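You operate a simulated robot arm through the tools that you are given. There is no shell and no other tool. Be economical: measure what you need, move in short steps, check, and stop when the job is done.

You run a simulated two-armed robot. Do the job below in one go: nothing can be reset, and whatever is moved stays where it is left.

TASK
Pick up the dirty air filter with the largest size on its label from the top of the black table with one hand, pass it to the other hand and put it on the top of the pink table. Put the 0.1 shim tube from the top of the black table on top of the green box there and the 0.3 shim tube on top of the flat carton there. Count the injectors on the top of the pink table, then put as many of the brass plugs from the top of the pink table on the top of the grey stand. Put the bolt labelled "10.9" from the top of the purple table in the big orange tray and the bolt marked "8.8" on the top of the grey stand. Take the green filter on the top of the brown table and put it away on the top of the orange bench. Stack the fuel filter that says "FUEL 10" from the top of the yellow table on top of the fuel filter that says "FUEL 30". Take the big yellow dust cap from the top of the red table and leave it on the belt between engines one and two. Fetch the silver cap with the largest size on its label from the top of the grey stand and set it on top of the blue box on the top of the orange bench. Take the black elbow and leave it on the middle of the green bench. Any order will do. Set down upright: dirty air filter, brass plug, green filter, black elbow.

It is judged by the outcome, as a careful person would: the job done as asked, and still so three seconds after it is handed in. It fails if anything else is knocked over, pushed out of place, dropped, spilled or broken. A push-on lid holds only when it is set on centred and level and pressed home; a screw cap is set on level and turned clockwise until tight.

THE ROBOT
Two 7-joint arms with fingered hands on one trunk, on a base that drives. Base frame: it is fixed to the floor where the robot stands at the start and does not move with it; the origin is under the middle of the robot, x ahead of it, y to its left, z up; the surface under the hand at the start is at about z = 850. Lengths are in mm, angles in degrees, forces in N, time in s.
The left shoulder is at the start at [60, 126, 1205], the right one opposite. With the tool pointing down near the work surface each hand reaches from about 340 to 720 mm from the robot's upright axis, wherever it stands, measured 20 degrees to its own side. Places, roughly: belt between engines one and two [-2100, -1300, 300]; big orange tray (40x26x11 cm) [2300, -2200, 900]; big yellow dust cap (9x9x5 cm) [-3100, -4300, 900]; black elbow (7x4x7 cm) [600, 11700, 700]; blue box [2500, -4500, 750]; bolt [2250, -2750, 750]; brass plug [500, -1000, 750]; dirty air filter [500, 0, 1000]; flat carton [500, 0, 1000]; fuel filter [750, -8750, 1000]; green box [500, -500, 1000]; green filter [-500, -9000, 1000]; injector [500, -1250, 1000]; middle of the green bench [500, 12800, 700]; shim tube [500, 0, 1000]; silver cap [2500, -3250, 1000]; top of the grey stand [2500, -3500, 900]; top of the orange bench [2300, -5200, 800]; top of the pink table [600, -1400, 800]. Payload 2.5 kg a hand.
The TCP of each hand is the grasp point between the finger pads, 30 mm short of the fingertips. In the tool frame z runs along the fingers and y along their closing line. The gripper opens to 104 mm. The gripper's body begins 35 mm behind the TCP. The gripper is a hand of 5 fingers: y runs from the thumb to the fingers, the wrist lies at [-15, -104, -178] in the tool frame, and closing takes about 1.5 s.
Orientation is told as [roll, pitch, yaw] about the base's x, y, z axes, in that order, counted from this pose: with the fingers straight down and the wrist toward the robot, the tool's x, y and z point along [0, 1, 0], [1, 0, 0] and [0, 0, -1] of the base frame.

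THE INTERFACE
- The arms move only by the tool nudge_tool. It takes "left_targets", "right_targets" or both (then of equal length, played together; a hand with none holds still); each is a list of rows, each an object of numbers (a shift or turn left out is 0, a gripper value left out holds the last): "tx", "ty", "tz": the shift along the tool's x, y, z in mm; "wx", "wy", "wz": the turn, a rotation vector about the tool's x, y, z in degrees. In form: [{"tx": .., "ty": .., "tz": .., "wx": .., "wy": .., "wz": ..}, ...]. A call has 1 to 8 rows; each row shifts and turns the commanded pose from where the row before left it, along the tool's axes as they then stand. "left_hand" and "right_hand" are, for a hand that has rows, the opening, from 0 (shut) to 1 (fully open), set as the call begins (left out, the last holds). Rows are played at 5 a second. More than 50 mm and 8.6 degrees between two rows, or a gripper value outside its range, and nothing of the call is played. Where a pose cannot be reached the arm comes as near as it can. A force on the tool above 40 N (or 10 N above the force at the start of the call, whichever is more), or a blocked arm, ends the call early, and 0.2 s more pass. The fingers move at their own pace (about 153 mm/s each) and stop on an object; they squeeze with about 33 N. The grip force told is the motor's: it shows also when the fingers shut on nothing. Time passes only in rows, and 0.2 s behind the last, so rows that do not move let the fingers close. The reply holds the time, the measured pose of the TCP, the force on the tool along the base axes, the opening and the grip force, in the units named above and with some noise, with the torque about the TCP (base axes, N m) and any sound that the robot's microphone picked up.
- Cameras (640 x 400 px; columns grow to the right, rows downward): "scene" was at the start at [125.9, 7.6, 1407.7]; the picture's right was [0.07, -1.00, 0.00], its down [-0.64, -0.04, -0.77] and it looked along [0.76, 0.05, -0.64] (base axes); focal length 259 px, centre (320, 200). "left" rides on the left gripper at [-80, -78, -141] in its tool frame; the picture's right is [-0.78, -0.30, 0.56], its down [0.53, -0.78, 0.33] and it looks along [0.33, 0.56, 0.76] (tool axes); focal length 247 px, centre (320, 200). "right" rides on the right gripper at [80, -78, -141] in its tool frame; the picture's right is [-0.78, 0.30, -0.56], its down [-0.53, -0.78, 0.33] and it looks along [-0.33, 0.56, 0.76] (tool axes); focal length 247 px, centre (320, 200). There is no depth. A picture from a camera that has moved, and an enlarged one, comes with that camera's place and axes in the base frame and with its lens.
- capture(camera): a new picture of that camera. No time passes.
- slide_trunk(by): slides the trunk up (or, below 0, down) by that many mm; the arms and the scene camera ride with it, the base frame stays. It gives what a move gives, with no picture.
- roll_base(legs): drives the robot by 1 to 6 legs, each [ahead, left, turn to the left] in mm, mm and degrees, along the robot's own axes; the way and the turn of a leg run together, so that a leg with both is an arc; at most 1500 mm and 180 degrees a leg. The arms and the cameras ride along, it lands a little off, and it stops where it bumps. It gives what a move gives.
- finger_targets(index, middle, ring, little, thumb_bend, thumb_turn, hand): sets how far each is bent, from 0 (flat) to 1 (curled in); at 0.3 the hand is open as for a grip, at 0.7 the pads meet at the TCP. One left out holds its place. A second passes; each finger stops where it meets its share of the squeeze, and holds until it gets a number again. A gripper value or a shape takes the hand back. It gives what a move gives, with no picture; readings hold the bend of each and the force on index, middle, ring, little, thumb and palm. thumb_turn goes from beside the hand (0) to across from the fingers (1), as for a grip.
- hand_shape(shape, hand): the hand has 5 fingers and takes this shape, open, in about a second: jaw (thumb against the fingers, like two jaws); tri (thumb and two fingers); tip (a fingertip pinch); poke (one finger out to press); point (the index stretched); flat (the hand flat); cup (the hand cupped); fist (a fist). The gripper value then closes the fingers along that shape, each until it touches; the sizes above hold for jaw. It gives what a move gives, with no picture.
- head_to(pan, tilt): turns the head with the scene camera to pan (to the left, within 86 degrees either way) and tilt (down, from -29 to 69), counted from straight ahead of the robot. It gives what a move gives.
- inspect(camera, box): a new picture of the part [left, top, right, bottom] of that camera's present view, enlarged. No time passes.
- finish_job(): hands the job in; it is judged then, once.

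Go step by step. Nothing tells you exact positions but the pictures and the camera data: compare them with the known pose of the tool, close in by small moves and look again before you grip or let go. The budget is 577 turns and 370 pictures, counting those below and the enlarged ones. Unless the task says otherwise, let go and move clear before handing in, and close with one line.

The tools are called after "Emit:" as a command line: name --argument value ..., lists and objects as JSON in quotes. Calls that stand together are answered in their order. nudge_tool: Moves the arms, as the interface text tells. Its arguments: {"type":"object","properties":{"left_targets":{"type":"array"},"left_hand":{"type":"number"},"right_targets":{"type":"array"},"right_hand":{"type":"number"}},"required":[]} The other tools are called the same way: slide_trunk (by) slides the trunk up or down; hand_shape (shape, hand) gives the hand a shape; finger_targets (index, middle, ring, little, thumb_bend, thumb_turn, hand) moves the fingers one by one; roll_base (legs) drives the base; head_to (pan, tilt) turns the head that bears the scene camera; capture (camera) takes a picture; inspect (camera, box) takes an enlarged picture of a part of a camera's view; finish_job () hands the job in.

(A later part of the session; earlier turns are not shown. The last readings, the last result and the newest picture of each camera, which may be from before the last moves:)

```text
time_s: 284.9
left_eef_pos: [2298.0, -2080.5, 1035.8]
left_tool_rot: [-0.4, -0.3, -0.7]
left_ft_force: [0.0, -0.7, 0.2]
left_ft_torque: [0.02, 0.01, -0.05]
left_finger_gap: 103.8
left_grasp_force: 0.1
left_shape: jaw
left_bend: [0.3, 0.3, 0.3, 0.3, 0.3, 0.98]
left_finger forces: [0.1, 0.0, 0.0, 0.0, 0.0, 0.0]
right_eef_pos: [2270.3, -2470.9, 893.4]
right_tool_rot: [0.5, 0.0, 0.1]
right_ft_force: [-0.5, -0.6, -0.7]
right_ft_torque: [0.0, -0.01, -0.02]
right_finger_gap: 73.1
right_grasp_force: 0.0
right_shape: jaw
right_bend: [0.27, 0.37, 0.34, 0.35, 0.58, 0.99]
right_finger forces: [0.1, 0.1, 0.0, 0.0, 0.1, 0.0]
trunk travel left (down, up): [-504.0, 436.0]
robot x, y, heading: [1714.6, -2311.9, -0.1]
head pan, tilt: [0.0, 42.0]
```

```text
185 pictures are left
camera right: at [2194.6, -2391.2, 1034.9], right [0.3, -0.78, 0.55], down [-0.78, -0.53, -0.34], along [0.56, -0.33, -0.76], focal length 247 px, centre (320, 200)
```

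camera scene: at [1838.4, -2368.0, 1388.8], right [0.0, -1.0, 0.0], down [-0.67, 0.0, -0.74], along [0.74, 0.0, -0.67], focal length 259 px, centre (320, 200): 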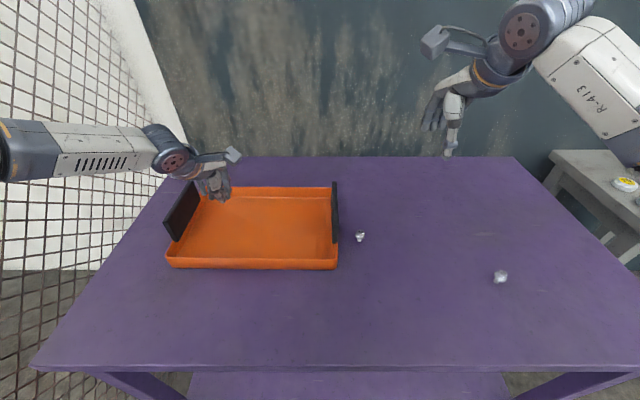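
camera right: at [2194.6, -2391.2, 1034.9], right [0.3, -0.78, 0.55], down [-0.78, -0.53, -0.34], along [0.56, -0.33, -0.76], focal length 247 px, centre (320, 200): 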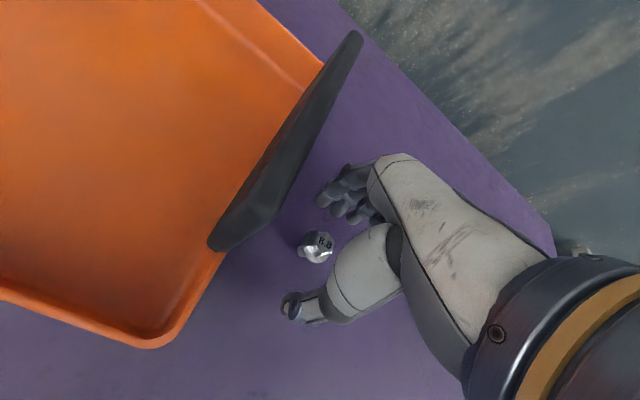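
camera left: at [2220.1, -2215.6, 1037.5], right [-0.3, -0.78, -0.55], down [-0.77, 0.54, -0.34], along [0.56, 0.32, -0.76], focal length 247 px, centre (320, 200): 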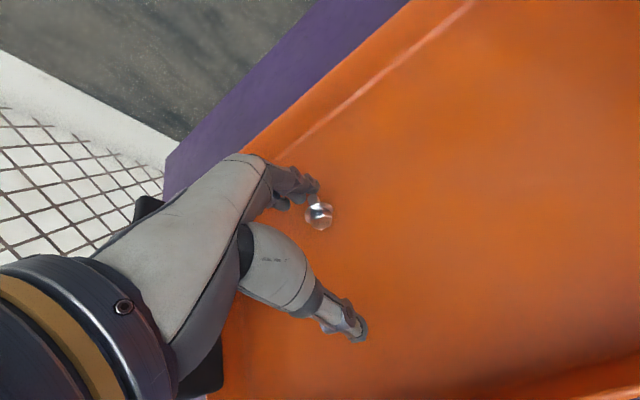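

Emit:
slide_trunk --by -9

Emit:
nudge_tool --right_targets '[{}, {}, {}, {}, {}, {}, {}, {}]' --right_hand 0.0

Emit:
slide_trunk --by 90

Emit:
inspect --camera "right" --box '[240, 160, 420, 310]'

```text
time_s: 285.5
left_eef_pos: [2298.4, -2080.7, 1027.0]
left_tool_rot: [-0.4, -0.3, -0.8]
left_ft_force: [-0.5, 0.9, -0.4]
left_ft_torque: [0.0, 0.01, -0.05]
left_finger_gap: 103.6
left_grasp_force: 0.1
left_shape: jaw
left_bend: [0.3, 0.3, 0.3, 0.3, 0.3, 0.98]
left_finger forces: [0.1, 0.0, 0.0, 0.0, 0.0, 0.0]
right_eef_pos: [2272.1, -2469.1, 885.6]
right_tool_rot: [0.6, 0.1, 0.0]
right_ft_force: [0.0, -0.2, -0.6]
right_ft_torque: [-0.02, 0.03, -0.01]
right_finger_gap: 72.9
right_grasp_force: 0.0
right_shape: jaw
right_bend: [0.27, 0.37, 0.34, 0.35, 0.58, 0.99]
right_finger forces: [0.0, 0.0, 0.1, 0.0, 0.0, 0.0]
trunk travel left (down, up): [-495.0, 445.0]
robot x, y, heading: [1714.4, -2313.4, -0.0]
head pan, tilt: [0.0, 42.0]
```

```text
time_s: 287.3
left_eef_pos: [2298.5, -2081.6, 1028.3]
left_tool_rot: [-0.4, -0.3, -0.7]
left_ft_force: [-0.1, 0.2, -0.2]
left_ft_torque: [0.04, 0.01, 0.02]
left_finger_gap: 103.7
left_grasp_force: 0.1
left_shape: jaw
left_bend: [0.3, 0.3, 0.3, 0.3, 0.3, 0.98]
left_finger forces: [0.0, 0.0, 0.0, 0.1, 0.0, 0.1]
right_eef_pos: [2272.5, -2470.7, 884.9]
right_tool_rot: [0.6, 0.0, 0.0]
right_ft_force: [0.6, 0.1, -0.4]
right_ft_torque: [0.0, 0.01, 0.01]
right_finger_gap: 0.9
right_grasp_force: 32.8
right_shape: jaw
right_bend: [0.71, 0.66, 0.7, 0.7, 0.74, 1.0]
right_finger forces: [2.3, 16.1, 0.0, 0.1, 25.3, 0.0]
trunk travel left (down, up): [-495.0, 445.0]
robot x, y, heading: [1712.3, -2311.7, -0.1]
head pan, tilt: [0.0, 42.0]
```

```text
time_s: 288.5
left_eef_pos: [2298.4, -2081.4, 1117.5]
left_tool_rot: [-0.3, -0.3, -0.7]
left_ft_force: [0.0, 0.6, 0.4]
left_ft_torque: [0.01, 0.02, 0.03]
left_finger_gap: 103.9
left_grasp_force: 0.1
left_shape: jaw
left_bend: [0.3, 0.3, 0.3, 0.3, 0.3, 0.98]
left_finger forces: [0.0, 0.0, 0.1, 0.0, 0.1, 0.0]
right_eef_pos: [2272.5, -2470.7, 974.3]
right_tool_rot: [0.6, 0.0, 0.1]
right_ft_force: [-0.2, 0.6, 0.4]
right_ft_torque: [-0.03, -0.01, 0.02]
right_finger_gap: 1.0
right_grasp_force: 32.7
right_shape: jaw
right_bend: [0.71, 0.66, 0.7, 0.7, 0.74, 1.0]
right_finger forces: [2.3, 16.1, 0.0, 0.0, 25.3, 0.1]
trunk travel left (down, up): [-585.0, 355.0]
robot x, y, heading: [1711.6, -2314.0, -0.1]
head pan, tilt: [0.0, 42.0]
```

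```text
2.67 times, centred on (330, 235) of right
camera zoom: at [2194.7, -2391.2, 1115.7], right [0.3, -0.78, 0.55], down [-0.78, -0.53, -0.34], along [0.56, -0.33, -0.76], focal length 659 px, centre (293, 107)
```

zoom: 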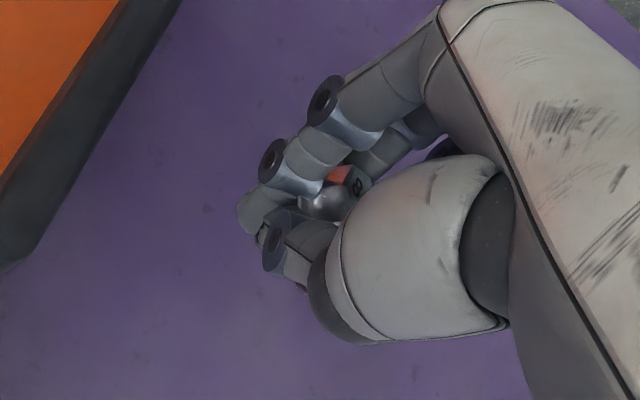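

8.8 is held in the right hand, but the clear spot on the stand (where cap 90 was) suits the left hand. I'll set it back down here and take it with the left.

Emit:
slide_trunk --by -88

Emit:
nudge_tool --right_targets '[{}, {}, {}, {}, {}]' --right_hand 0.8

Emit:
slide_trunk --by 90

Emit:
nudge_tool --right_targets '[{"tz": -45}, {"tz": -45}, {"tz": -45}, {"tz": -45}]'

Emit:
inspect --camera "scene" --box '[300, 170, 440, 280]'

```text
time_s: 289.7
left_eef_pos: [2298.7, -2081.2, 1029.4]
left_tool_rot: [-0.3, -0.3, -0.7]
left_ft_force: [-0.2, 0.3, -0.3]
left_ft_torque: [-0.01, 0.05, -0.01]
left_finger_gap: 103.9
left_grasp_force: 0.1
left_shape: jaw
left_bend: [0.3, 0.3, 0.3, 0.3, 0.3, 0.98]
left_finger forces: [0.0, 0.0, 0.0, 0.1, 0.1, 0.0]
right_eef_pos: [2272.2, -2471.9, 887.0]
right_tool_rot: [0.6, 0.0, 0.0]
right_ft_force: [-0.6, 0.1, -0.6]
right_ft_torque: [-0.03, 0.02, -0.02]
right_finger_gap: 1.0
right_grasp_force: 33.0
right_shape: jaw
right_bend: [0.71, 0.66, 0.7, 0.7, 0.74, 1.0]
right_finger forces: [2.4, 16.2, 0.1, 0.0, 25.4, 0.0]
trunk travel left (down, up): [-497.0, 443.0]
robot x, y, heading: [1718.7, -2314.8, 0.0]
head pan, tilt: [0.0, 42.0]
```

```text
time_s: 290.9
left_eef_pos: [2298.1, -2081.2, 1029.8]
left_tool_rot: [-0.4, -0.3, -0.7]
left_ft_force: [0.8, 0.0, 0.2]
left_ft_torque: [-0.01, -0.04, 0.04]
left_finger_gap: 103.9
left_grasp_force: 0.0
left_shape: jaw
left_bend: [0.3, 0.3, 0.3, 0.3, 0.3, 0.98]
left_finger forces: [0.0, 0.0, 0.0, 0.0, 0.0, 0.0]
right_eef_pos: [2272.9, -2471.5, 887.0]
right_tool_rot: [0.6, 0.0, 0.1]
right_ft_force: [-0.1, -0.7, 0.4]
right_ft_torque: [-0.04, -0.01, -0.03]
right_finger_gap: 84.0
right_grasp_force: 0.2
right_shape: jaw
right_bend: [0.27, 0.33, 0.32, 0.33, 0.5, 0.99]
right_finger forces: [4.1, 3.8, 0.0, 0.0, 0.0, 0.0]
trunk travel left (down, up): [-497.0, 443.0]
robot x, y, heading: [1712.8, -2316.7, -0.2]
head pan, tilt: [0.0, 42.0]
```

```text
time_s: 292.2
left_eef_pos: [2298.5, -2081.6, 1119.6]
left_tool_rot: [-0.4, -0.2, -0.8]
left_ft_force: [-0.5, 0.0, 0.5]
left_ft_torque: [-0.03, 0.0, 0.0]
left_finger_gap: 103.8
left_grasp_force: 0.1
left_shape: jaw
left_bend: [0.3, 0.3, 0.3, 0.3, 0.3, 0.98]
left_finger forces: [0.1, 0.1, 0.1, 0.1, 0.0, 0.0]
right_eef_pos: [2272.2, -2471.0, 977.2]
right_tool_rot: [0.6, 0.0, 0.1]
right_ft_force: [0.3, 0.4, -0.9]
right_ft_torque: [-0.03, 0.01, 0.01]
right_finger_gap: 83.9
right_grasp_force: 0.0
right_shape: jaw
right_bend: [0.27, 0.33, 0.32, 0.33, 0.5, 0.99]
right_finger forces: [4.1, 3.9, 0.0, 0.0, 0.0, 0.0]
trunk travel left (down, up): [-587.0, 353.0]
robot x, y, heading: [1716.0, -2314.3, -0.2]
head pan, tilt: [0.0, 42.0]
```

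```text
time_s: 293.2
left_eef_pos: [2298.6, -2080.9, 1119.3]
left_tool_rot: [-0.4, -0.2, -0.6]
left_ft_force: [0.7, 1.2, -0.4]
left_ft_torque: [0.01, 0.0, 0.03]
left_finger_gap: 103.8
left_grasp_force: 0.0
left_shape: jaw
left_bend: [0.3, 0.3, 0.3, 0.3, 0.3, 0.98]
left_finger forces: [0.0, 0.0, 0.1, 0.1, 0.0, 0.0]
right_eef_pos: [2272.8, -2472.9, 1155.7]
right_tool_rot: [0.5, -0.1, 0.1]
right_ft_force: [-0.1, -0.3, 0.6]
right_ft_torque: [-0.01, -0.01, 0.02]
right_finger_gap: 84.3
right_grasp_force: 0.1
right_shape: jaw
right_bend: [0.27, 0.33, 0.32, 0.33, 0.5, 0.99]
right_finger forces: [4.0, 3.8, 0.0, 0.0, 0.1, 0.0]
trunk travel left (down, up): [-587.0, 353.0]
robot x, y, heading: [1716.0, -2311.1, 0.1]
head pan, tilt: [0.0, 42.0]
```

```text
3.64 times, centred on (370, 225) of scene
camera zoom: at [1838.2, -2310.8, 1391.7], right [0.0, -1.0, 0.0], down [-0.67, 0.0, -0.74], along [0.74, 0.0, -0.67], focal length 942 px, centre (138, 109)
```

zoom: 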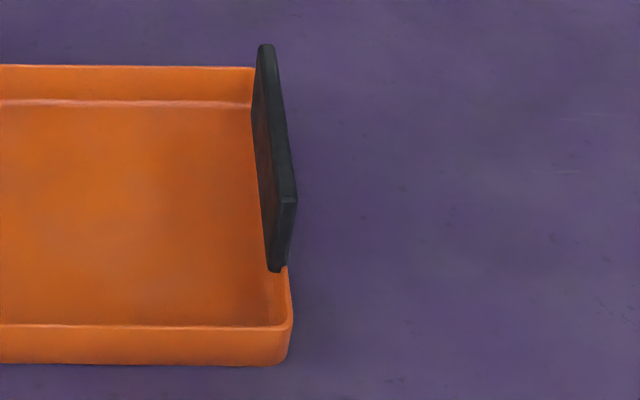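

It is still wedged between index and middle; only full opening frees it. Lower again and open fully.

Emit:
nudge_tool --right_targets '[{"tz": 45}, {"tz": 45}, {"tz": 45}, {"tz": 45}]'

Emit:
slide_trunk --by -84

Emit:
nudge_tool --right_targets '[{}, {}, {}, {}, {}]' --right_hand 1.0

Emit:
capture --camera "right"

```text
time_s: 294.2
left_eef_pos: [2299.3, -2080.4, 1119.1]
left_tool_rot: [-0.4, -0.3, -0.8]
left_ft_force: [0.0, -0.2, 0.2]
left_ft_torque: [0.01, -0.01, 0.0]
left_finger_gap: 103.7
left_grasp_force: 0.0
left_shape: jaw
left_bend: [0.3, 0.3, 0.3, 0.3, 0.3, 0.98]
left_finger forces: [0.1, 0.0, 0.0, 0.0, 0.0, 0.1]
right_eef_pos: [2272.5, -2470.8, 974.6]
right_tool_rot: [0.7, 0.0, 0.0]
right_ft_force: [-0.2, 0.1, -0.5]
right_ft_torque: [0.01, 0.01, -0.01]
right_finger_gap: 84.1
right_grasp_force: 0.0
right_shape: jaw
right_bend: [0.27, 0.33, 0.32, 0.33, 0.5, 0.99]
right_finger forces: [3.9, 3.6, 0.0, 0.0, 0.1, 0.0]
trunk travel left (down, up): [-587.0, 353.0]
robot x, y, heading: [1715.6, -2315.3, -0.2]
head pan, tilt: [0.0, 42.0]
```

```text
time_s: 295.4
left_eef_pos: [2299.2, -2081.3, 1036.1]
left_tool_rot: [-0.5, -0.3, -0.7]
left_ft_force: [0.3, 0.3, 0.1]
left_ft_torque: [0.02, 0.0, -0.03]
left_finger_gap: 103.9
left_grasp_force: 0.0
left_shape: jaw
left_bend: [0.3, 0.3, 0.3, 0.3, 0.3, 0.98]
left_finger forces: [0.0, 0.0, 0.0, 0.0, 0.1, 0.0]
right_eef_pos: [2270.8, -2469.7, 891.2]
right_tool_rot: [0.6, 0.0, 0.1]
right_ft_force: [-0.7, -0.9, 0.0]
right_ft_torque: [0.0, 0.02, -0.06]
right_finger_gap: 84.1
right_grasp_force: 0.0
right_shape: jaw
right_bend: [0.27, 0.33, 0.32, 0.33, 0.5, 0.99]
right_finger forces: [3.9, 3.6, 0.0, 0.1, 0.1, 0.0]
trunk travel left (down, up): [-503.0, 437.0]
robot x, y, heading: [1712.2, -2313.7, 0.0]
head pan, tilt: [0.0, 42.0]
```

```text
time_s: 296.6
left_eef_pos: [2298.4, -2080.5, 1035.3]
left_tool_rot: [-0.4, -0.3, -0.8]
left_ft_force: [-1.0, -0.1, 0.7]
left_ft_torque: [0.0, 0.0, 0.02]
left_finger_gap: 103.9
left_grasp_force: 0.1
left_shape: jaw
left_bend: [0.3, 0.3, 0.3, 0.3, 0.3, 0.98]
left_finger forces: [0.0, 0.0, 0.1, 0.0, 0.0, 0.0]
right_eef_pos: [2271.7, -2470.8, 890.4]
right_tool_rot: [0.6, 0.1, 0.0]
right_ft_force: [-0.3, -0.2, -0.6]
right_ft_torque: [0.0, 0.04, -0.02]
right_finger_gap: 103.7
right_grasp_force: 0.2
right_shape: jaw
right_bend: [0.31, 0.3, 0.3, 0.3, 0.3, 0.98]
right_finger forces: [2.9, 2.7, 0.0, 0.0, 0.1, 0.1]
trunk travel left (down, up): [-503.0, 437.0]
robot x, y, heading: [1717.4, -2311.5, 0.1]
head pan, tilt: [0.0, 42.0]
```

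```text
182 pictures are left
camera right: at [2193.6, -2390.6, 1031.3], right [0.3, -0.78, 0.55], down [-0.78, -0.53, -0.34], along [0.56, -0.33, -0.76], focal length 247 px, centre (320, 200)
```

right: 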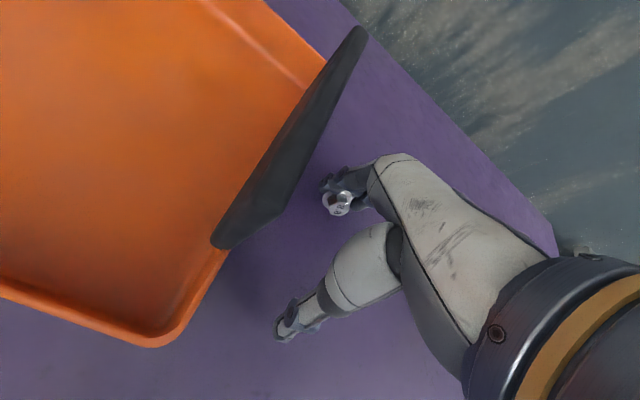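

Still wedged. I'll separate index and middle to free it.

Emit:
finger_targets --hand "right" --index 0.05 --middle 0.45

Emit:
capture --camera "right"

```text
time_s: 297.6
left_eef_pos: [2298.0, -2082.7, 1036.1]
left_tool_rot: [-0.4, -0.4, -0.7]
left_ft_force: [0.6, -0.7, 0.1]
left_ft_torque: [-0.01, 0.01, 0.01]
left_finger_gap: 103.8
left_grasp_force: 0.1
left_shape: jaw
left_bend: [0.3, 0.3, 0.3, 0.3, 0.3, 0.98]
left_finger forces: [0.0, 0.1, 0.0, 0.1, 0.0, 0.0]
right_eef_pos: [2270.7, -2470.5, 890.6]
right_tool_rot: [0.5, 0.0, 0.0]
right_ft_force: [-0.3, -0.5, 1.2]
right_ft_torque: [0.0, -0.04, 0.0]
right_finger_gap: 137.0
right_grasp_force: 0.0
right_shape: fingers
right_bend: [0.05, 0.45, 0.3, 0.3, 0.3, 0.98]
right_finger forces: [0.0, 0.2, 0.0, 0.0, 0.1, 0.0]
trunk travel left (down, up): [-503.0, 437.0]
robot x, y, heading: [1713.3, -2313.7, 0.1]
head pan, tilt: [0.0, 42.0]
```

```text
181 pictures are left
camera right: at [2193.6, -2390.6, 1031.3], right [0.3, -0.78, 0.55], down [-0.78, -0.53, -0.34], along [0.56, -0.33, -0.76], focal length 247 px, centre (320, 200)
```

right: 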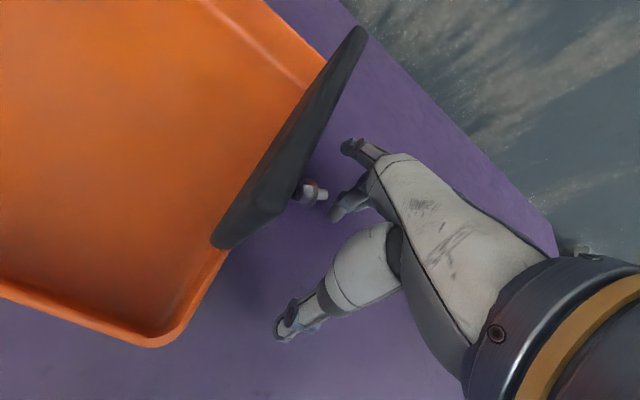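

The bolt is free, lying near the tray handle. Rise and look.

Emit:
slide_trunk --by 84

Emit:
nudge_tool --right_targets '[{"tz": -45}, {"tz": -45}, {"tz": -45}, {"tz": -45}]' --right_hand 1.0

Emit:
inspect --camera "scene" --box '[300, 150, 440, 260]'

Emit:
inspect --camera "right" --box '[160, 100, 400, 300]'

```text
time_s: 298.8
left_eef_pos: [2299.3, -2081.3, 1120.6]
left_tool_rot: [-0.5, -0.2, -0.7]
left_ft_force: [0.3, 0.5, 0.3]
left_ft_torque: [0.01, 0.0, -0.02]
left_finger_gap: 103.8
left_grasp_force: 0.1
left_shape: jaw
left_bend: [0.3, 0.3, 0.3, 0.3, 0.3, 0.98]
left_finger forces: [0.1, 0.0, 0.0, 0.0, 0.1, 0.0]
right_eef_pos: [2270.1, -2469.7, 973.3]
right_tool_rot: [0.5, 0.1, 0.2]
right_ft_force: [0.4, -0.8, -0.7]
right_ft_torque: [0.0, 0.02, 0.01]
right_finger_gap: 137.0
right_grasp_force: 0.1
right_shape: fingers
right_bend: [0.05, 0.45, 0.3, 0.3, 0.3, 0.98]
right_finger forces: [0.1, 0.0, 0.1, 0.1, 0.0, 0.0]
trunk travel left (down, up): [-587.0, 353.0]
robot x, y, heading: [1713.2, -2310.6, 0.2]
head pan, tilt: [0.0, 42.0]
```

```text
time_s: 299.8
left_eef_pos: [2298.7, -2081.4, 1118.7]
left_tool_rot: [-0.4, -0.3, -0.6]
left_ft_force: [-0.2, 0.6, -0.6]
left_ft_torque: [0.0, 0.0, 0.01]
left_finger_gap: 103.6
left_grasp_force: 0.1
left_shape: jaw
left_bend: [0.3, 0.3, 0.3, 0.3, 0.3, 0.98]
left_finger forces: [0.0, 0.0, 0.0, 0.0, 0.0, 0.1]
right_eef_pos: [2273.5, -2472.2, 1154.0]
right_tool_rot: [0.5, 0.1, 0.1]
right_ft_force: [-0.4, 0.0, -1.2]
right_ft_torque: [0.03, 0.03, 0.02]
right_finger_gap: 103.7
right_grasp_force: 0.0
right_shape: jaw
right_bend: [0.3, 0.3, 0.3, 0.3, 0.3, 0.98]
right_finger forces: [0.1, 0.1, 0.0, 0.0, 0.0, 0.1]
trunk travel left (down, up): [-587.0, 353.0]
robot x, y, heading: [1719.2, -2312.5, 0.2]
head pan, tilt: [0.0, 42.0]
```

```text
3.64 times, centred on (370, 205) of scene
camera zoom: at [1838.2, -2310.8, 1391.7], right [0.0, -1.0, 0.0], down [-0.67, 0.0, -0.74], along [0.74, 0.0, -0.67], focal length 942 px, centre (138, 182)
```

zoom: 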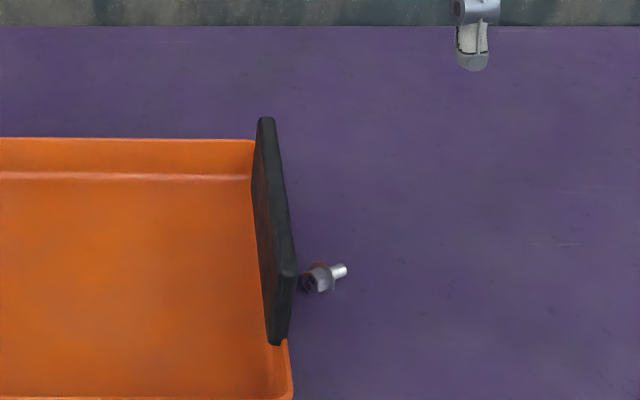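

```text
2.00 times, centred on (280, 200) of right
camera zoom: at [2195.9, -2393.1, 1295.5], right [0.3, -0.78, 0.55], down [-0.78, -0.53, -0.34], along [0.56, -0.33, -0.76], focal length 494 px, centre (400, 200)
```

zoom: 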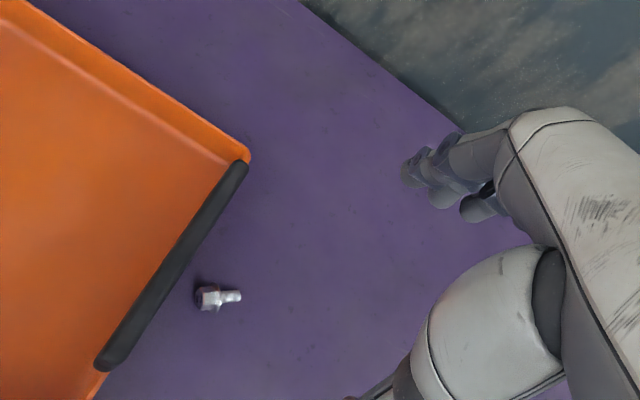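

The 8.8 bolt lies at about [2320, -2456] beside the tray. I'll pick it again with the right hand and re-lay it on open table for the left.

Emit:
nudge_tool --right_targets '[{"tx": 14, "ty": 46}, {"tz": 45}, {"tz": 45}, {"tz": 45}, {"tz": 40}, {}]' --right_hand 0.7

Emit:
slide_trunk --by -60

Emit:
capture --camera "right"

```text
time_s: 301.2
left_eef_pos: [2298.1, -2081.5, 1119.6]
left_tool_rot: [-0.4, -0.3, -0.6]
left_ft_force: [0.8, 0.1, -1.0]
left_ft_torque: [0.01, 0.0, 0.01]
left_finger_gap: 103.4
left_grasp_force: 0.1
left_shape: jaw
left_bend: [0.3, 0.3, 0.3, 0.3, 0.3, 0.98]
left_finger forces: [0.0, 0.0, 0.1, 0.0, 0.0, 0.0]
right_eef_pos: [2316.3, -2456.7, 977.9]
right_tool_rot: [0.6, 0.0, 0.0]
right_ft_force: [1.1, 0.2, -0.2]
right_ft_torque: [0.0, -0.01, 0.02]
right_finger_gap: 73.3
right_grasp_force: 0.0
right_shape: jaw
right_bend: [0.27, 0.37, 0.34, 0.35, 0.58, 0.99]
right_finger forces: [0.1, 0.0, 0.0, 0.0, 0.0, 0.1]
trunk travel left (down, up): [-587.0, 353.0]
robot x, y, heading: [1715.8, -2312.5, -0.2]
head pan, tilt: [0.0, 42.0]
```

```text
time_s: 302.2
left_eef_pos: [2298.8, -2080.9, 1059.8]
left_tool_rot: [-0.4, -0.3, -0.7]
left_ft_force: [0.0, -0.3, -0.2]
left_ft_torque: [0.0, 0.0, 0.02]
left_finger_gap: 103.9
left_grasp_force: 0.1
left_shape: jaw
left_bend: [0.3, 0.3, 0.3, 0.3, 0.3, 0.98]
left_finger forces: [0.0, 0.0, 0.1, 0.0, 0.0, 0.0]
right_eef_pos: [2317.1, -2456.4, 919.9]
right_tool_rot: [0.7, 0.0, 0.1]
right_ft_force: [-0.4, -0.6, 0.1]
right_ft_torque: [-0.01, 0.02, -0.03]
right_finger_gap: 73.0
right_grasp_force: 0.1
right_shape: jaw
right_bend: [0.27, 0.37, 0.34, 0.35, 0.58, 0.99]
right_finger forces: [0.0, 0.1, 0.1, 0.0, 0.0, 0.0]
trunk travel left (down, up): [-527.0, 413.0]
robot x, y, heading: [1714.3, -2311.4, -0.0]
head pan, tilt: [0.0, 42.0]
```

```text
178 pictures are left
camera right: at [2239.4, -2377.6, 1059.3], right [0.3, -0.78, 0.55], down [-0.78, -0.53, -0.34], along [0.56, -0.33, -0.76], focal length 247 px, centre (320, 200)
```

right: 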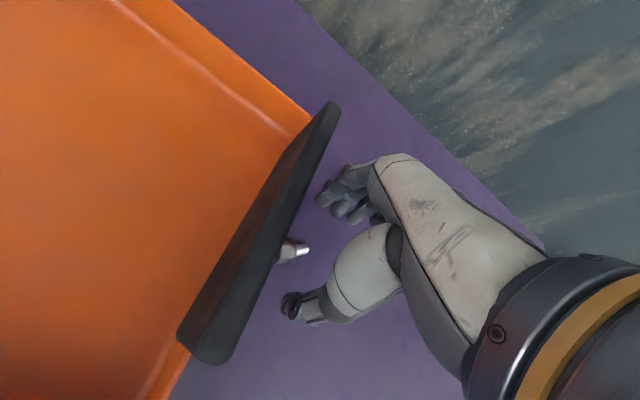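

The handle is close, so I'll take the bolt by its shaft, 8 mm further right.

Emit:
nudge_tool --right_targets '[{"tx": -9, "ty": 5}, {}]'

Emit:
slide_trunk --by -36

Emit:
nudge_tool --right_targets '[{}, {}, {}, {}, {}, {}, {}, {}]' --right_hand 0.0

Emit:
capture --camera "right"

```text
time_s: 302.8
left_eef_pos: [2298.4, -2080.9, 1059.5]
left_tool_rot: [-0.5, -0.3, -0.8]
left_ft_force: [0.3, -0.5, -0.4]
left_ft_torque: [-0.03, 0.0, -0.02]
left_finger_gap: 103.8
left_grasp_force: 0.1
left_shape: jaw
left_bend: [0.3, 0.3, 0.3, 0.3, 0.3, 0.98]
left_finger forces: [0.1, 0.0, 0.1, 0.0, 0.1, 0.0]
right_eef_pos: [2322.5, -2466.0, 918.4]
right_tool_rot: [0.7, 0.0, 0.1]
right_ft_force: [0.3, 0.0, 0.2]
right_ft_torque: [-0.01, 0.0, -0.01]
right_finger_gap: 73.4
right_grasp_force: 0.1
right_shape: jaw
right_bend: [0.27, 0.37, 0.34, 0.35, 0.58, 0.99]
right_finger forces: [0.0, 0.0, 0.0, 0.1, 0.0, 0.0]
trunk travel left (down, up): [-527.0, 413.0]
robot x, y, heading: [1717.0, -2317.0, 0.0]
head pan, tilt: [0.0, 42.0]
```

```text
time_s: 303.6
left_eef_pos: [2298.5, -2081.4, 1023.5]
left_tool_rot: [-0.4, -0.3, -0.8]
left_ft_force: [0.6, 0.1, 0.0]
left_ft_torque: [0.01, -0.02, -0.04]
left_finger_gap: 103.7
left_grasp_force: 0.1
left_shape: jaw
left_bend: [0.3, 0.3, 0.3, 0.3, 0.3, 0.98]
left_finger forces: [0.1, 0.0, 0.0, 0.0, 0.0, 0.1]
right_eef_pos: [2322.1, -2466.2, 882.7]
right_tool_rot: [0.6, 0.0, 0.1]
right_ft_force: [0.5, 0.6, -0.1]
right_ft_torque: [0.02, -0.02, 0.02]
right_finger_gap: 72.9
right_grasp_force: 0.1
right_shape: jaw
right_bend: [0.27, 0.37, 0.34, 0.35, 0.58, 0.99]
right_finger forces: [0.1, 0.1, 0.0, 0.1, 0.0, 0.0]
trunk travel left (down, up): [-491.0, 449.0]
robot x, y, heading: [1713.9, -2313.7, -0.1]
head pan, tilt: [0.0, 42.0]
```

```text
time_s: 305.4
left_eef_pos: [2297.7, -2081.3, 1023.4]
left_tool_rot: [-0.5, -0.3, -0.7]
left_ft_force: [0.3, -0.4, -0.2]
left_ft_torque: [-0.01, 0.01, -0.02]
left_finger_gap: 103.8
left_grasp_force: 0.1
left_shape: jaw
left_bend: [0.3, 0.3, 0.3, 0.3, 0.3, 0.98]
left_finger forces: [0.0, 0.1, 0.0, 0.0, 0.0, 0.0]
right_eef_pos: [2322.9, -2465.7, 882.6]
right_tool_rot: [0.6, -0.1, 0.1]
right_ft_force: [0.0, 0.4, 4.6]
right_ft_torque: [0.01, -0.03, -0.02]
right_finger_gap: 0.0
right_grasp_force: 33.3
right_shape: jaw
right_bend: [0.66, 0.7, 0.7, 0.7, 0.73, 1.0]
right_finger forces: [21.5, 0.0, 0.0, 0.1, 27.9, 0.0]
trunk travel left (down, up): [-491.0, 449.0]
robot x, y, heading: [1716.8, -2315.2, 0.0]
head pan, tilt: [0.0, 42.0]
```

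```text
177 pictures are left
camera right: at [2244.7, -2386.1, 1023.4], right [0.3, -0.78, 0.55], down [-0.78, -0.53, -0.34], along [0.56, -0.33, -0.76], focal length 247 px, centre (320, 200)
```

right: 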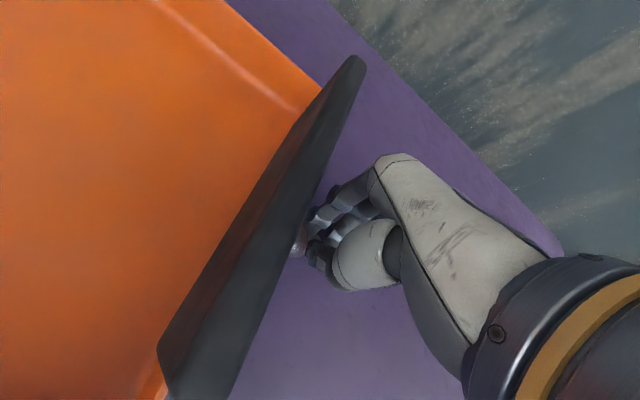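

Emit:
slide_trunk --by 90

Emit:
inspect --camera "right" --box '[220, 160, 400, 310]'

```text
time_s: 306.6
left_eef_pos: [2298.3, -2081.7, 1113.4]
left_tool_rot: [-0.4, -0.3, -0.6]
left_ft_force: [0.8, -0.4, -0.2]
left_ft_torque: [-0.03, 0.01, -0.01]
left_finger_gap: 103.7
left_grasp_force: 0.0
left_shape: jaw
left_bend: [0.3, 0.3, 0.3, 0.3, 0.3, 0.98]
left_finger forces: [0.1, 0.0, 0.0, 0.1, 0.0, 0.1]
right_eef_pos: [2323.3, -2465.4, 971.3]
right_tool_rot: [0.6, 0.0, 0.1]
right_ft_force: [0.6, -0.1, -0.5]
right_ft_torque: [0.0, 0.03, -0.03]
right_finger_gap: 0.0
right_grasp_force: 32.8
right_shape: jaw
right_bend: [0.66, 0.7, 0.7, 0.7, 0.73, 1.0]
right_finger forces: [19.3, 0.0, 0.1, 0.0, 25.7, 0.0]
trunk travel left (down, up): [-581.0, 359.0]
robot x, y, heading: [1713.2, -2310.6, -0.2]
head pan, tilt: [0.0, 42.0]
```

```text
2.67 times, centred on (310, 235) of right
camera zoom: at [2245.1, -2386.2, 1112.7], right [0.3, -0.78, 0.55], down [-0.78, -0.53, -0.34], along [0.56, -0.33, -0.76], focal length 659 px, centre (347, 107)
```

zoom: 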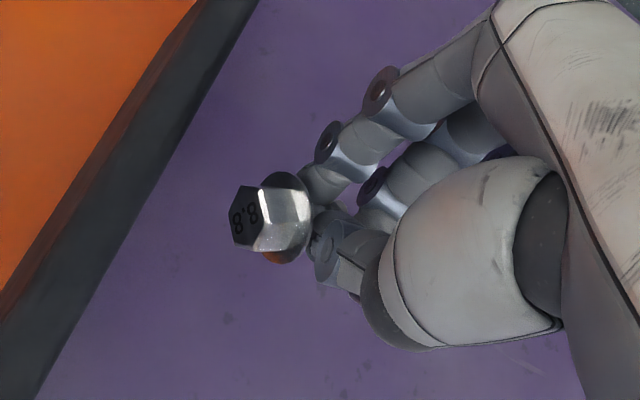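

Held well by the shaft. I'll lay it on open table further right.

Emit:
roll_base --legs '[[-30, -200, 0]]'

Emit:
slide_trunk --by -84

Emit:
slide_trunk --by -4

Emit:
nudge_tool --right_targets '[{}, {}, {}, {}, {}]' --right_hand 0.8

Emit:
capture --camera "right"

```text
time_s: 308.2
left_eef_pos: [2267.8, -2281.8, 1113.5]
left_tool_rot: [-0.5, -0.4, -0.7]
left_ft_force: [0.1, 0.7, 0.6]
left_ft_torque: [0.0, -0.02, 0.01]
left_finger_gap: 103.9
left_grasp_force: 0.1
left_shape: jaw
left_bend: [0.3, 0.3, 0.3, 0.3, 0.3, 0.98]
left_finger forces: [0.1, 0.1, 0.1, 0.1, 0.1, 0.0]
right_eef_pos: [2292.4, -2664.6, 971.6]
right_tool_rot: [0.6, 0.0, 0.1]
right_ft_force: [0.1, -0.4, 0.3]
right_ft_torque: [0.02, -0.03, 0.0]
right_finger_gap: 0.0
right_grasp_force: 32.8
right_shape: jaw
right_bend: [0.66, 0.7, 0.7, 0.7, 0.73, 1.0]
right_finger forces: [19.1, 0.0, 0.0, 0.0, 25.8, 0.0]
trunk travel left (down, up): [-581.0, 359.0]
robot x, y, heading: [1684.7, -2512.2, -0.1]
head pan, tilt: [0.0, 42.0]
```

```text
time_s: 309.4
left_eef_pos: [2269.4, -2279.3, 1030.0]
left_tool_rot: [-0.5, -0.3, -0.7]
left_ft_force: [0.1, 0.5, -0.3]
left_ft_torque: [-0.02, -0.01, 0.03]
left_finger_gap: 103.5
left_grasp_force: 0.0
left_shape: jaw
left_bend: [0.3, 0.3, 0.3, 0.3, 0.3, 0.98]
left_finger forces: [0.0, 0.0, 0.1, 0.0, 0.1, 0.0]
right_eef_pos: [2292.1, -2663.8, 887.3]
right_tool_rot: [0.6, 0.1, 0.1]
right_ft_force: [0.3, -0.1, -1.1]
right_ft_torque: [0.02, 0.01, -0.02]
right_finger_gap: 0.2
right_grasp_force: 33.1
right_shape: jaw
right_bend: [0.66, 0.7, 0.7, 0.7, 0.73, 1.0]
right_finger forces: [19.0, 0.1, 0.1, 0.0, 25.6, 0.0]
trunk travel left (down, up): [-497.0, 443.0]
robot x, y, heading: [1684.5, -2509.0, 0.2]
head pan, tilt: [0.0, 42.0]
```

```text
time_s: 310.0
left_eef_pos: [2268.4, -2280.3, 1025.6]
left_tool_rot: [-0.4, -0.3, -0.7]
left_ft_force: [0.0, -0.1, 0.2]
left_ft_torque: [0.0, 0.01, 0.0]
left_finger_gap: 103.8
left_grasp_force: 0.1
left_shape: jaw
left_bend: [0.3, 0.3, 0.3, 0.3, 0.3, 0.98]
left_finger forces: [0.0, 0.0, 0.0, 0.0, 0.0, 0.0]
right_eef_pos: [2292.0, -2664.3, 882.8]
right_tool_rot: [0.5, 0.0, 0.2]
right_ft_force: [-0.1, -0.6, -0.4]
right_ft_torque: [0.0, -0.01, -0.01]
right_finger_gap: 0.0
right_grasp_force: 32.9
right_shape: jaw
right_bend: [0.66, 0.7, 0.7, 0.7, 0.73, 1.0]
right_finger forces: [19.2, 0.1, 0.0, 0.0, 25.6, 0.0]
trunk travel left (down, up): [-493.0, 447.0]
robot x, y, heading: [1684.6, -2512.8, 0.1]
head pan, tilt: [0.0, 42.0]
```

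```text
time_s: 311.2
left_eef_pos: [2269.1, -2279.6, 1025.6]
left_tool_rot: [-0.3, -0.2, -0.7]
left_ft_force: [-0.6, 0.4, -0.1]
left_ft_torque: [0.01, 0.04, 0.0]
left_finger_gap: 103.8
left_grasp_force: 0.1
left_shape: jaw
left_bend: [0.3, 0.3, 0.3, 0.3, 0.3, 0.98]
left_finger forces: [0.0, 0.0, 0.0, 0.0, 0.1, 0.0]
right_eef_pos: [2292.2, -2663.4, 883.2]
right_tool_rot: [0.6, 0.0, 0.1]
right_ft_force: [-0.8, -0.1, -0.1]
right_ft_torque: [0.01, -0.02, 0.01]
right_finger_gap: 83.3
right_grasp_force: 0.0
right_shape: jaw
right_bend: [0.27, 0.34, 0.32, 0.33, 0.5, 0.99]
right_finger forces: [0.0, 0.0, 0.1, 0.0, 0.0, 0.0]
trunk travel left (down, up): [-493.0, 447.0]
robot x, y, heading: [1683.4, -2511.6, -0.3]
head pan, tilt: [0.0, 42.0]
```

```text
175 pictures are left
camera right: at [2215.1, -2584.8, 1024.8], right [0.3, -0.78, 0.55], down [-0.78, -0.53, -0.34], along [0.56, -0.33, -0.76], focal length 247 px, centre (320, 200)
```

right: 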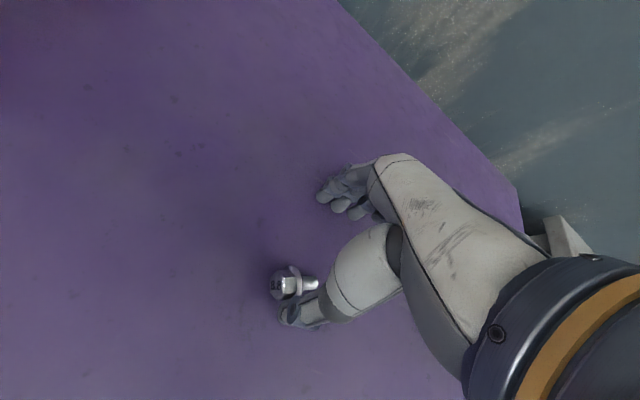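

Released, lying at about [2261, -2659]. Rise and shift so the left hand is above it.

Emit:
slide_trunk --by 88

Emit:
nudge_tool --right_targets '[{"tz": -45}, {"tz": -45}, {"tz": -45}, {"tz": -45}]'

Emit:
roll_base --legs '[[-5, -378, 0]]'

Emit:
capture --camera "left"

Emit:
capture --camera "scene"

```text
time_s: 312.4
left_eef_pos: [2269.2, -2280.4, 1113.0]
left_tool_rot: [-0.4, -0.3, -0.7]
left_ft_force: [-0.2, 0.2, -0.3]
left_ft_torque: [0.01, 0.01, 0.03]
left_finger_gap: 103.9
left_grasp_force: 0.0
left_shape: jaw
left_bend: [0.3, 0.3, 0.3, 0.3, 0.3, 0.98]
left_finger forces: [0.0, 0.0, 0.0, 0.0, 0.0, 0.0]
right_eef_pos: [2293.1, -2663.4, 972.7]
right_tool_rot: [0.6, -0.1, 0.1]
right_ft_force: [-0.5, -0.2, -0.3]
right_ft_torque: [-0.03, -0.02, -0.01]
right_finger_gap: 83.2
right_grasp_force: 0.0
right_shape: jaw
right_bend: [0.27, 0.34, 0.32, 0.33, 0.5, 0.99]
right_finger forces: [0.0, 0.0, 0.0, 0.0, 0.0, 0.0]
trunk travel left (down, up): [-581.0, 359.0]
robot x, y, heading: [1681.6, -2512.6, -0.2]
head pan, tilt: [0.0, 42.0]
```

```text
time_s: 313.4
left_eef_pos: [2267.9, -2280.5, 1114.1]
left_tool_rot: [-0.4, -0.3, -0.6]
left_ft_force: [-0.8, 0.8, 0.4]
left_ft_torque: [-0.02, -0.04, 0.02]
left_finger_gap: 103.6
left_grasp_force: 0.0
left_shape: jaw
left_bend: [0.3, 0.3, 0.3, 0.3, 0.3, 0.98]
left_finger forces: [0.1, 0.1, 0.1, 0.0, 0.0, 0.0]
right_eef_pos: [2291.7, -2666.0, 1154.0]
right_tool_rot: [0.6, 0.1, 0.2]
right_ft_force: [0.3, -0.6, -0.1]
right_ft_torque: [-0.03, 0.01, 0.01]
right_finger_gap: 83.3
right_grasp_force: 0.1
right_shape: jaw
right_bend: [0.27, 0.34, 0.32, 0.33, 0.5, 0.99]
right_finger forces: [0.0, 0.0, 0.1, 0.1, 0.1, 0.0]
trunk travel left (down, up): [-581.0, 359.0]
robot x, y, heading: [1686.1, -2511.6, -0.2]
head pan, tilt: [0.0, 42.0]
```

```text
time_s: 315.8
left_eef_pos: [2264.4, -2664.0, 1113.5]
left_tool_rot: [-0.5, -0.3, -1.0]
left_ft_force: [0.4, 0.4, 0.7]
left_ft_torque: [0.02, -0.01, -0.02]
left_finger_gap: 103.8
left_grasp_force: 0.1
left_shape: jaw
left_bend: [0.3, 0.3, 0.3, 0.3, 0.3, 0.98]
left_finger forces: [0.0, 0.0, 0.0, 0.0, 0.0, 0.0]
right_eef_pos: [2285.5, -3051.1, 1152.5]
right_tool_rot: [0.6, 0.0, -0.2]
right_ft_force: [-0.5, -0.6, -0.9]
right_ft_torque: [0.03, -0.04, -0.03]
right_finger_gap: 83.1
right_grasp_force: 0.1
right_shape: jaw
right_bend: [0.27, 0.34, 0.32, 0.33, 0.5, 0.99]
right_finger forces: [0.0, 0.0, 0.0, 0.0, 0.1, 0.0]
trunk travel left (down, up): [-581.0, 359.0]
robot x, y, heading: [1680.3, -2894.3, -0.5]
head pan, tilt: [0.0, 42.0]
```

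```text
174 pictures are left
camera left: at [2184.3, -2740.6, 1255.3], right [-0.31, -0.77, -0.55], down [-0.77, 0.55, -0.34], along [0.57, 0.32, -0.76], focal length 247 px, centre (320, 200)
```

left: 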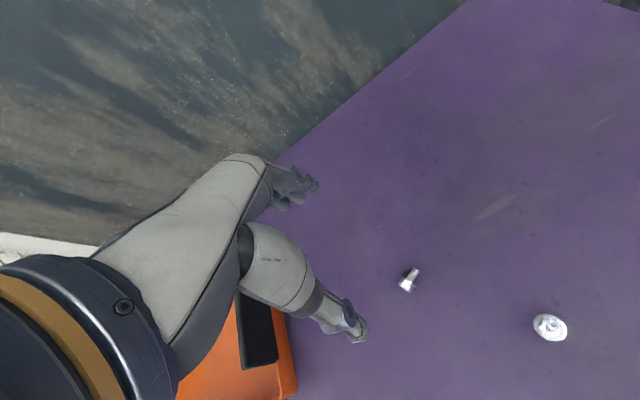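

```text
173 pictures are left
camera scene: at [1802.4, -2891.6, 1385.8], right [-0.01, -1.0, 0.0], down [-0.67, 0.0, -0.74], along [0.74, 0.0, -0.67], focal length 259 px, centre (320, 200)
```

scene: 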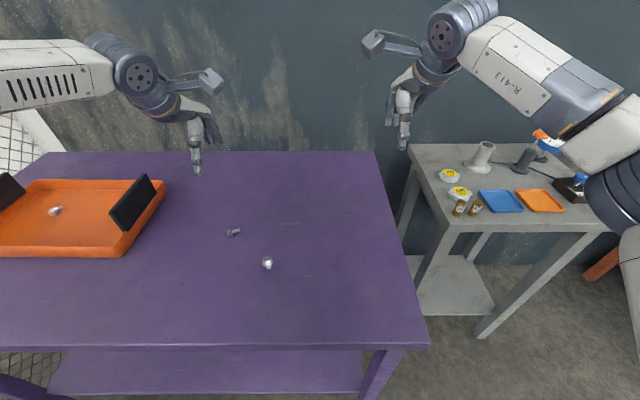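

Emit:
nudge_tool --left_targets '[{"tx": 5, "ty": -4, "tz": 30}, {"tz": 45}, {"tz": 45}, {"tz": 20}, {}]' --left_hand 0.75

Emit:
slide_trunk --by -55

Emit:
capture --camera "left"

```text
time_s: 317.0
left_eef_pos: [2260.3, -2658.2, 972.7]
left_tool_rot: [-0.4, -0.3, -1.1]
left_ft_force: [-0.3, 0.8, -0.6]
left_ft_torque: [-0.01, 0.0, 0.0]
left_finger_gap: 78.2
left_grasp_force: 0.1
left_shape: jaw
left_bend: [0.27, 0.35, 0.33, 0.34, 0.54, 0.99]
left_finger forces: [0.1, 0.0, 0.1, 0.0, 0.0, 0.0]
right_eef_pos: [2284.9, -3051.1, 1153.1]
right_tool_rot: [0.6, -0.1, -0.2]
right_ft_force: [-0.2, -0.1, 0.8]
right_ft_torque: [0.01, 0.05, -0.02]
right_finger_gap: 83.0
right_grasp_force: 0.0
right_shape: jaw
right_bend: [0.27, 0.34, 0.32, 0.33, 0.5, 0.99]
right_finger forces: [0.0, 0.0, 0.1, 0.0, 0.1, 0.1]
trunk travel left (down, up): [-581.0, 359.0]
robot x, y, heading: [1675.3, -2895.4, -0.3]
head pan, tilt: [0.0, 42.0]
```

```text
time_s: 318.0
left_eef_pos: [2261.2, -2658.9, 919.0]
left_tool_rot: [-0.4, -0.3, -1.0]
left_ft_force: [0.2, 0.2, 1.0]
left_ft_torque: [-0.04, 0.0, 0.0]
left_finger_gap: 78.0
left_grasp_force: 0.0
left_shape: jaw
left_bend: [0.27, 0.35, 0.33, 0.34, 0.54, 0.99]
left_finger forces: [0.1, 0.0, 0.1, 0.0, 0.0, 0.0]
right_eef_pos: [2284.4, -3050.0, 1098.8]
right_tool_rot: [0.6, 0.0, -0.2]
right_ft_force: [-0.2, -0.9, -0.5]
right_ft_torque: [0.0, 0.0, -0.02]
right_finger_gap: 83.2
right_grasp_force: 0.1
right_shape: jaw
right_bend: [0.27, 0.34, 0.32, 0.33, 0.5, 0.99]
right_finger forces: [0.0, 0.0, 0.1, 0.0, 0.0, 0.0]
trunk travel left (down, up): [-526.0, 414.0]
robot x, y, heading: [1679.0, -2890.7, -0.2]
head pan, tilt: [0.0, 42.0]
```

```text
172 pictures are left
camera left: at [2180.4, -2735.1, 1060.9], right [-0.31, -0.78, -0.55], down [-0.77, 0.55, -0.34], along [0.57, 0.32, -0.76], focal length 247 px, centre (320, 200)
```

left: 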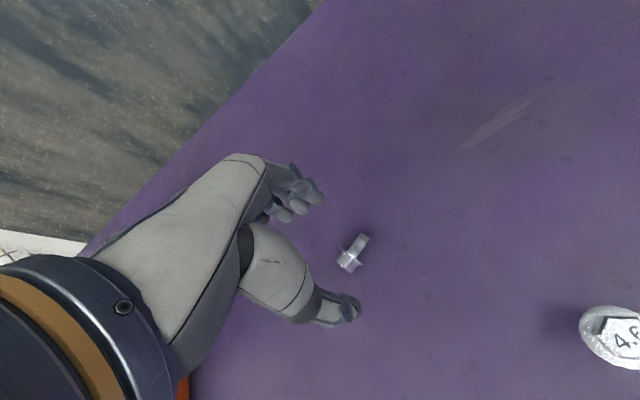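

Emit:
nudge_tool --left_targets '[{"tx": -4}, {}]'

Emit:
slide_trunk --by -36

Emit:
nudge_tool --left_targets '[{}, {}, {}, {}, {}, {}, {}, {}]' --left_hand 0.0

Emit:
slide_trunk --by 88

Emit:
inspect --camera "left" --box '[240, 160, 420, 310]'

```text
time_s: 318.6
left_eef_pos: [2260.1, -2660.8, 918.2]
left_tool_rot: [-0.4, -0.4, -1.0]
left_ft_force: [0.3, -0.7, 0.1]
left_ft_torque: [0.0, -0.01, 0.01]
left_finger_gap: 78.3
left_grasp_force: 0.0
left_shape: jaw
left_bend: [0.27, 0.35, 0.33, 0.34, 0.54, 0.99]
left_finger forces: [0.0, 0.0, 0.0, 0.0, 0.0, 0.0]
right_eef_pos: [2283.9, -3050.6, 1098.1]
right_tool_rot: [0.6, 0.0, -0.2]
right_ft_force: [-0.3, 0.6, -0.5]
right_ft_torque: [-0.01, 0.01, 0.01]
right_finger_gap: 82.9
right_grasp_force: 0.0
right_shape: jaw
right_bend: [0.27, 0.34, 0.32, 0.33, 0.5, 0.99]
right_finger forces: [0.0, 0.0, 0.0, 0.0, 0.1, 0.0]
trunk travel left (down, up): [-526.0, 414.0]
robot x, y, heading: [1677.2, -2893.0, -0.1]
head pan, tilt: [0.0, 42.0]
```

```text
time_s: 319.4
left_eef_pos: [2260.0, -2662.3, 883.7]
left_tool_rot: [-0.3, -0.3, -1.0]
left_ft_force: [0.2, 1.4, 0.4]
left_ft_torque: [-0.01, -0.03, -0.03]
left_finger_gap: 78.4
left_grasp_force: 0.0
left_shape: jaw
left_bend: [0.27, 0.35, 0.33, 0.34, 0.54, 0.99]
left_finger forces: [0.0, 0.1, 0.0, 0.0, 0.0, 0.1]
right_eef_pos: [2283.0, -3051.2, 1063.0]
right_tool_rot: [0.6, 0.0, -0.2]
right_ft_force: [-0.4, -0.5, 0.0]
right_ft_torque: [0.03, -0.01, 0.02]
right_finger_gap: 83.0
right_grasp_force: 0.0
right_shape: jaw
right_bend: [0.27, 0.34, 0.32, 0.33, 0.5, 0.99]
right_finger forces: [0.0, 0.1, 0.1, 0.0, 0.0, 0.0]
trunk travel left (down, up): [-490.0, 450.0]
robot x, y, heading: [1678.9, -2895.0, -0.3]
head pan, tilt: [0.0, 42.0]
```

```text
time_s: 321.2
left_eef_pos: [2260.1, -2662.4, 882.8]
left_tool_rot: [-0.4, -0.4, -1.0]
left_ft_force: [0.1, 0.3, 2.4]
left_ft_torque: [-0.03, -0.03, -0.03]
left_finger_gap: 10.8
left_grasp_force: 33.0
left_shape: jaw
left_bend: [0.72, 0.62, 0.7, 0.7, 0.76, 1.0]
left_finger forces: [16.5, 10.3, 0.0, 0.0, 25.7, 0.0]
right_eef_pos: [2283.5, -3050.4, 1062.5]
right_tool_rot: [0.6, 0.0, -0.2]
right_ft_force: [0.0, 1.0, -0.7]
right_ft_torque: [0.0, 0.02, 0.0]
right_finger_gap: 83.2
right_grasp_force: 0.1
right_shape: jaw
right_bend: [0.27, 0.34, 0.32, 0.33, 0.5, 0.99]
right_finger forces: [0.0, 0.1, 0.1, 0.0, 0.0, 0.1]
trunk travel left (down, up): [-490.0, 450.0]
robot x, y, heading: [1681.6, -2891.1, -0.5]
head pan, tilt: [0.0, 42.0]
```

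```text
time_s: 322.4
left_eef_pos: [2260.2, -2661.0, 970.3]
left_tool_rot: [-0.4, -0.3, -1.0]
left_ft_force: [0.7, 0.0, 1.4]
left_ft_torque: [0.0, 0.01, -0.05]
left_finger_gap: 10.8
left_grasp_force: 33.1
left_shape: jaw
left_bend: [0.72, 0.62, 0.7, 0.7, 0.76, 1.0]
left_finger forces: [14.0, 10.4, 0.0, 0.0, 23.6, 0.1]
right_eef_pos: [2284.3, -3050.0, 1149.6]
right_tool_rot: [0.6, 0.0, -0.2]
right_ft_force: [0.7, -0.1, 0.4]
right_ft_torque: [0.02, 0.0, 0.0]
right_finger_gap: 83.1
right_grasp_force: 0.1
right_shape: jaw
right_bend: [0.27, 0.34, 0.32, 0.33, 0.5, 0.99]
right_finger forces: [0.1, 0.0, 0.0, 0.1, 0.0, 0.0]
trunk travel left (down, up): [-578.0, 362.0]
robot x, y, heading: [1675.7, -2891.1, -0.0]
head pan, tilt: [0.0, 42.0]
```

```text
2.67 times, centred on (330, 235) of left
camera zoom: at [2180.7, -2739.1, 1112.5], right [-0.31, -0.78, -0.55], down [-0.77, 0.55, -0.34], along [0.57, 0.32, -0.76], focal length 659 px, centre (293, 107)
```

zoom: 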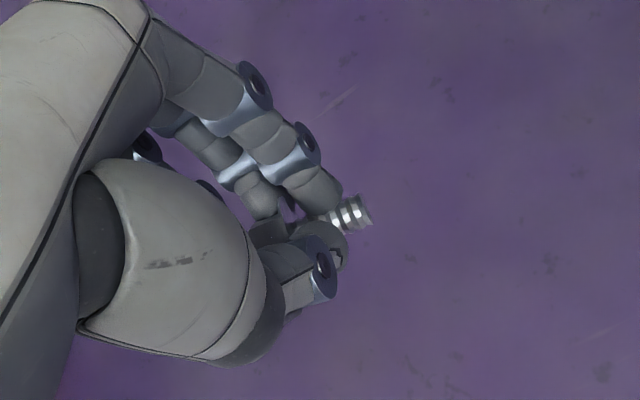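

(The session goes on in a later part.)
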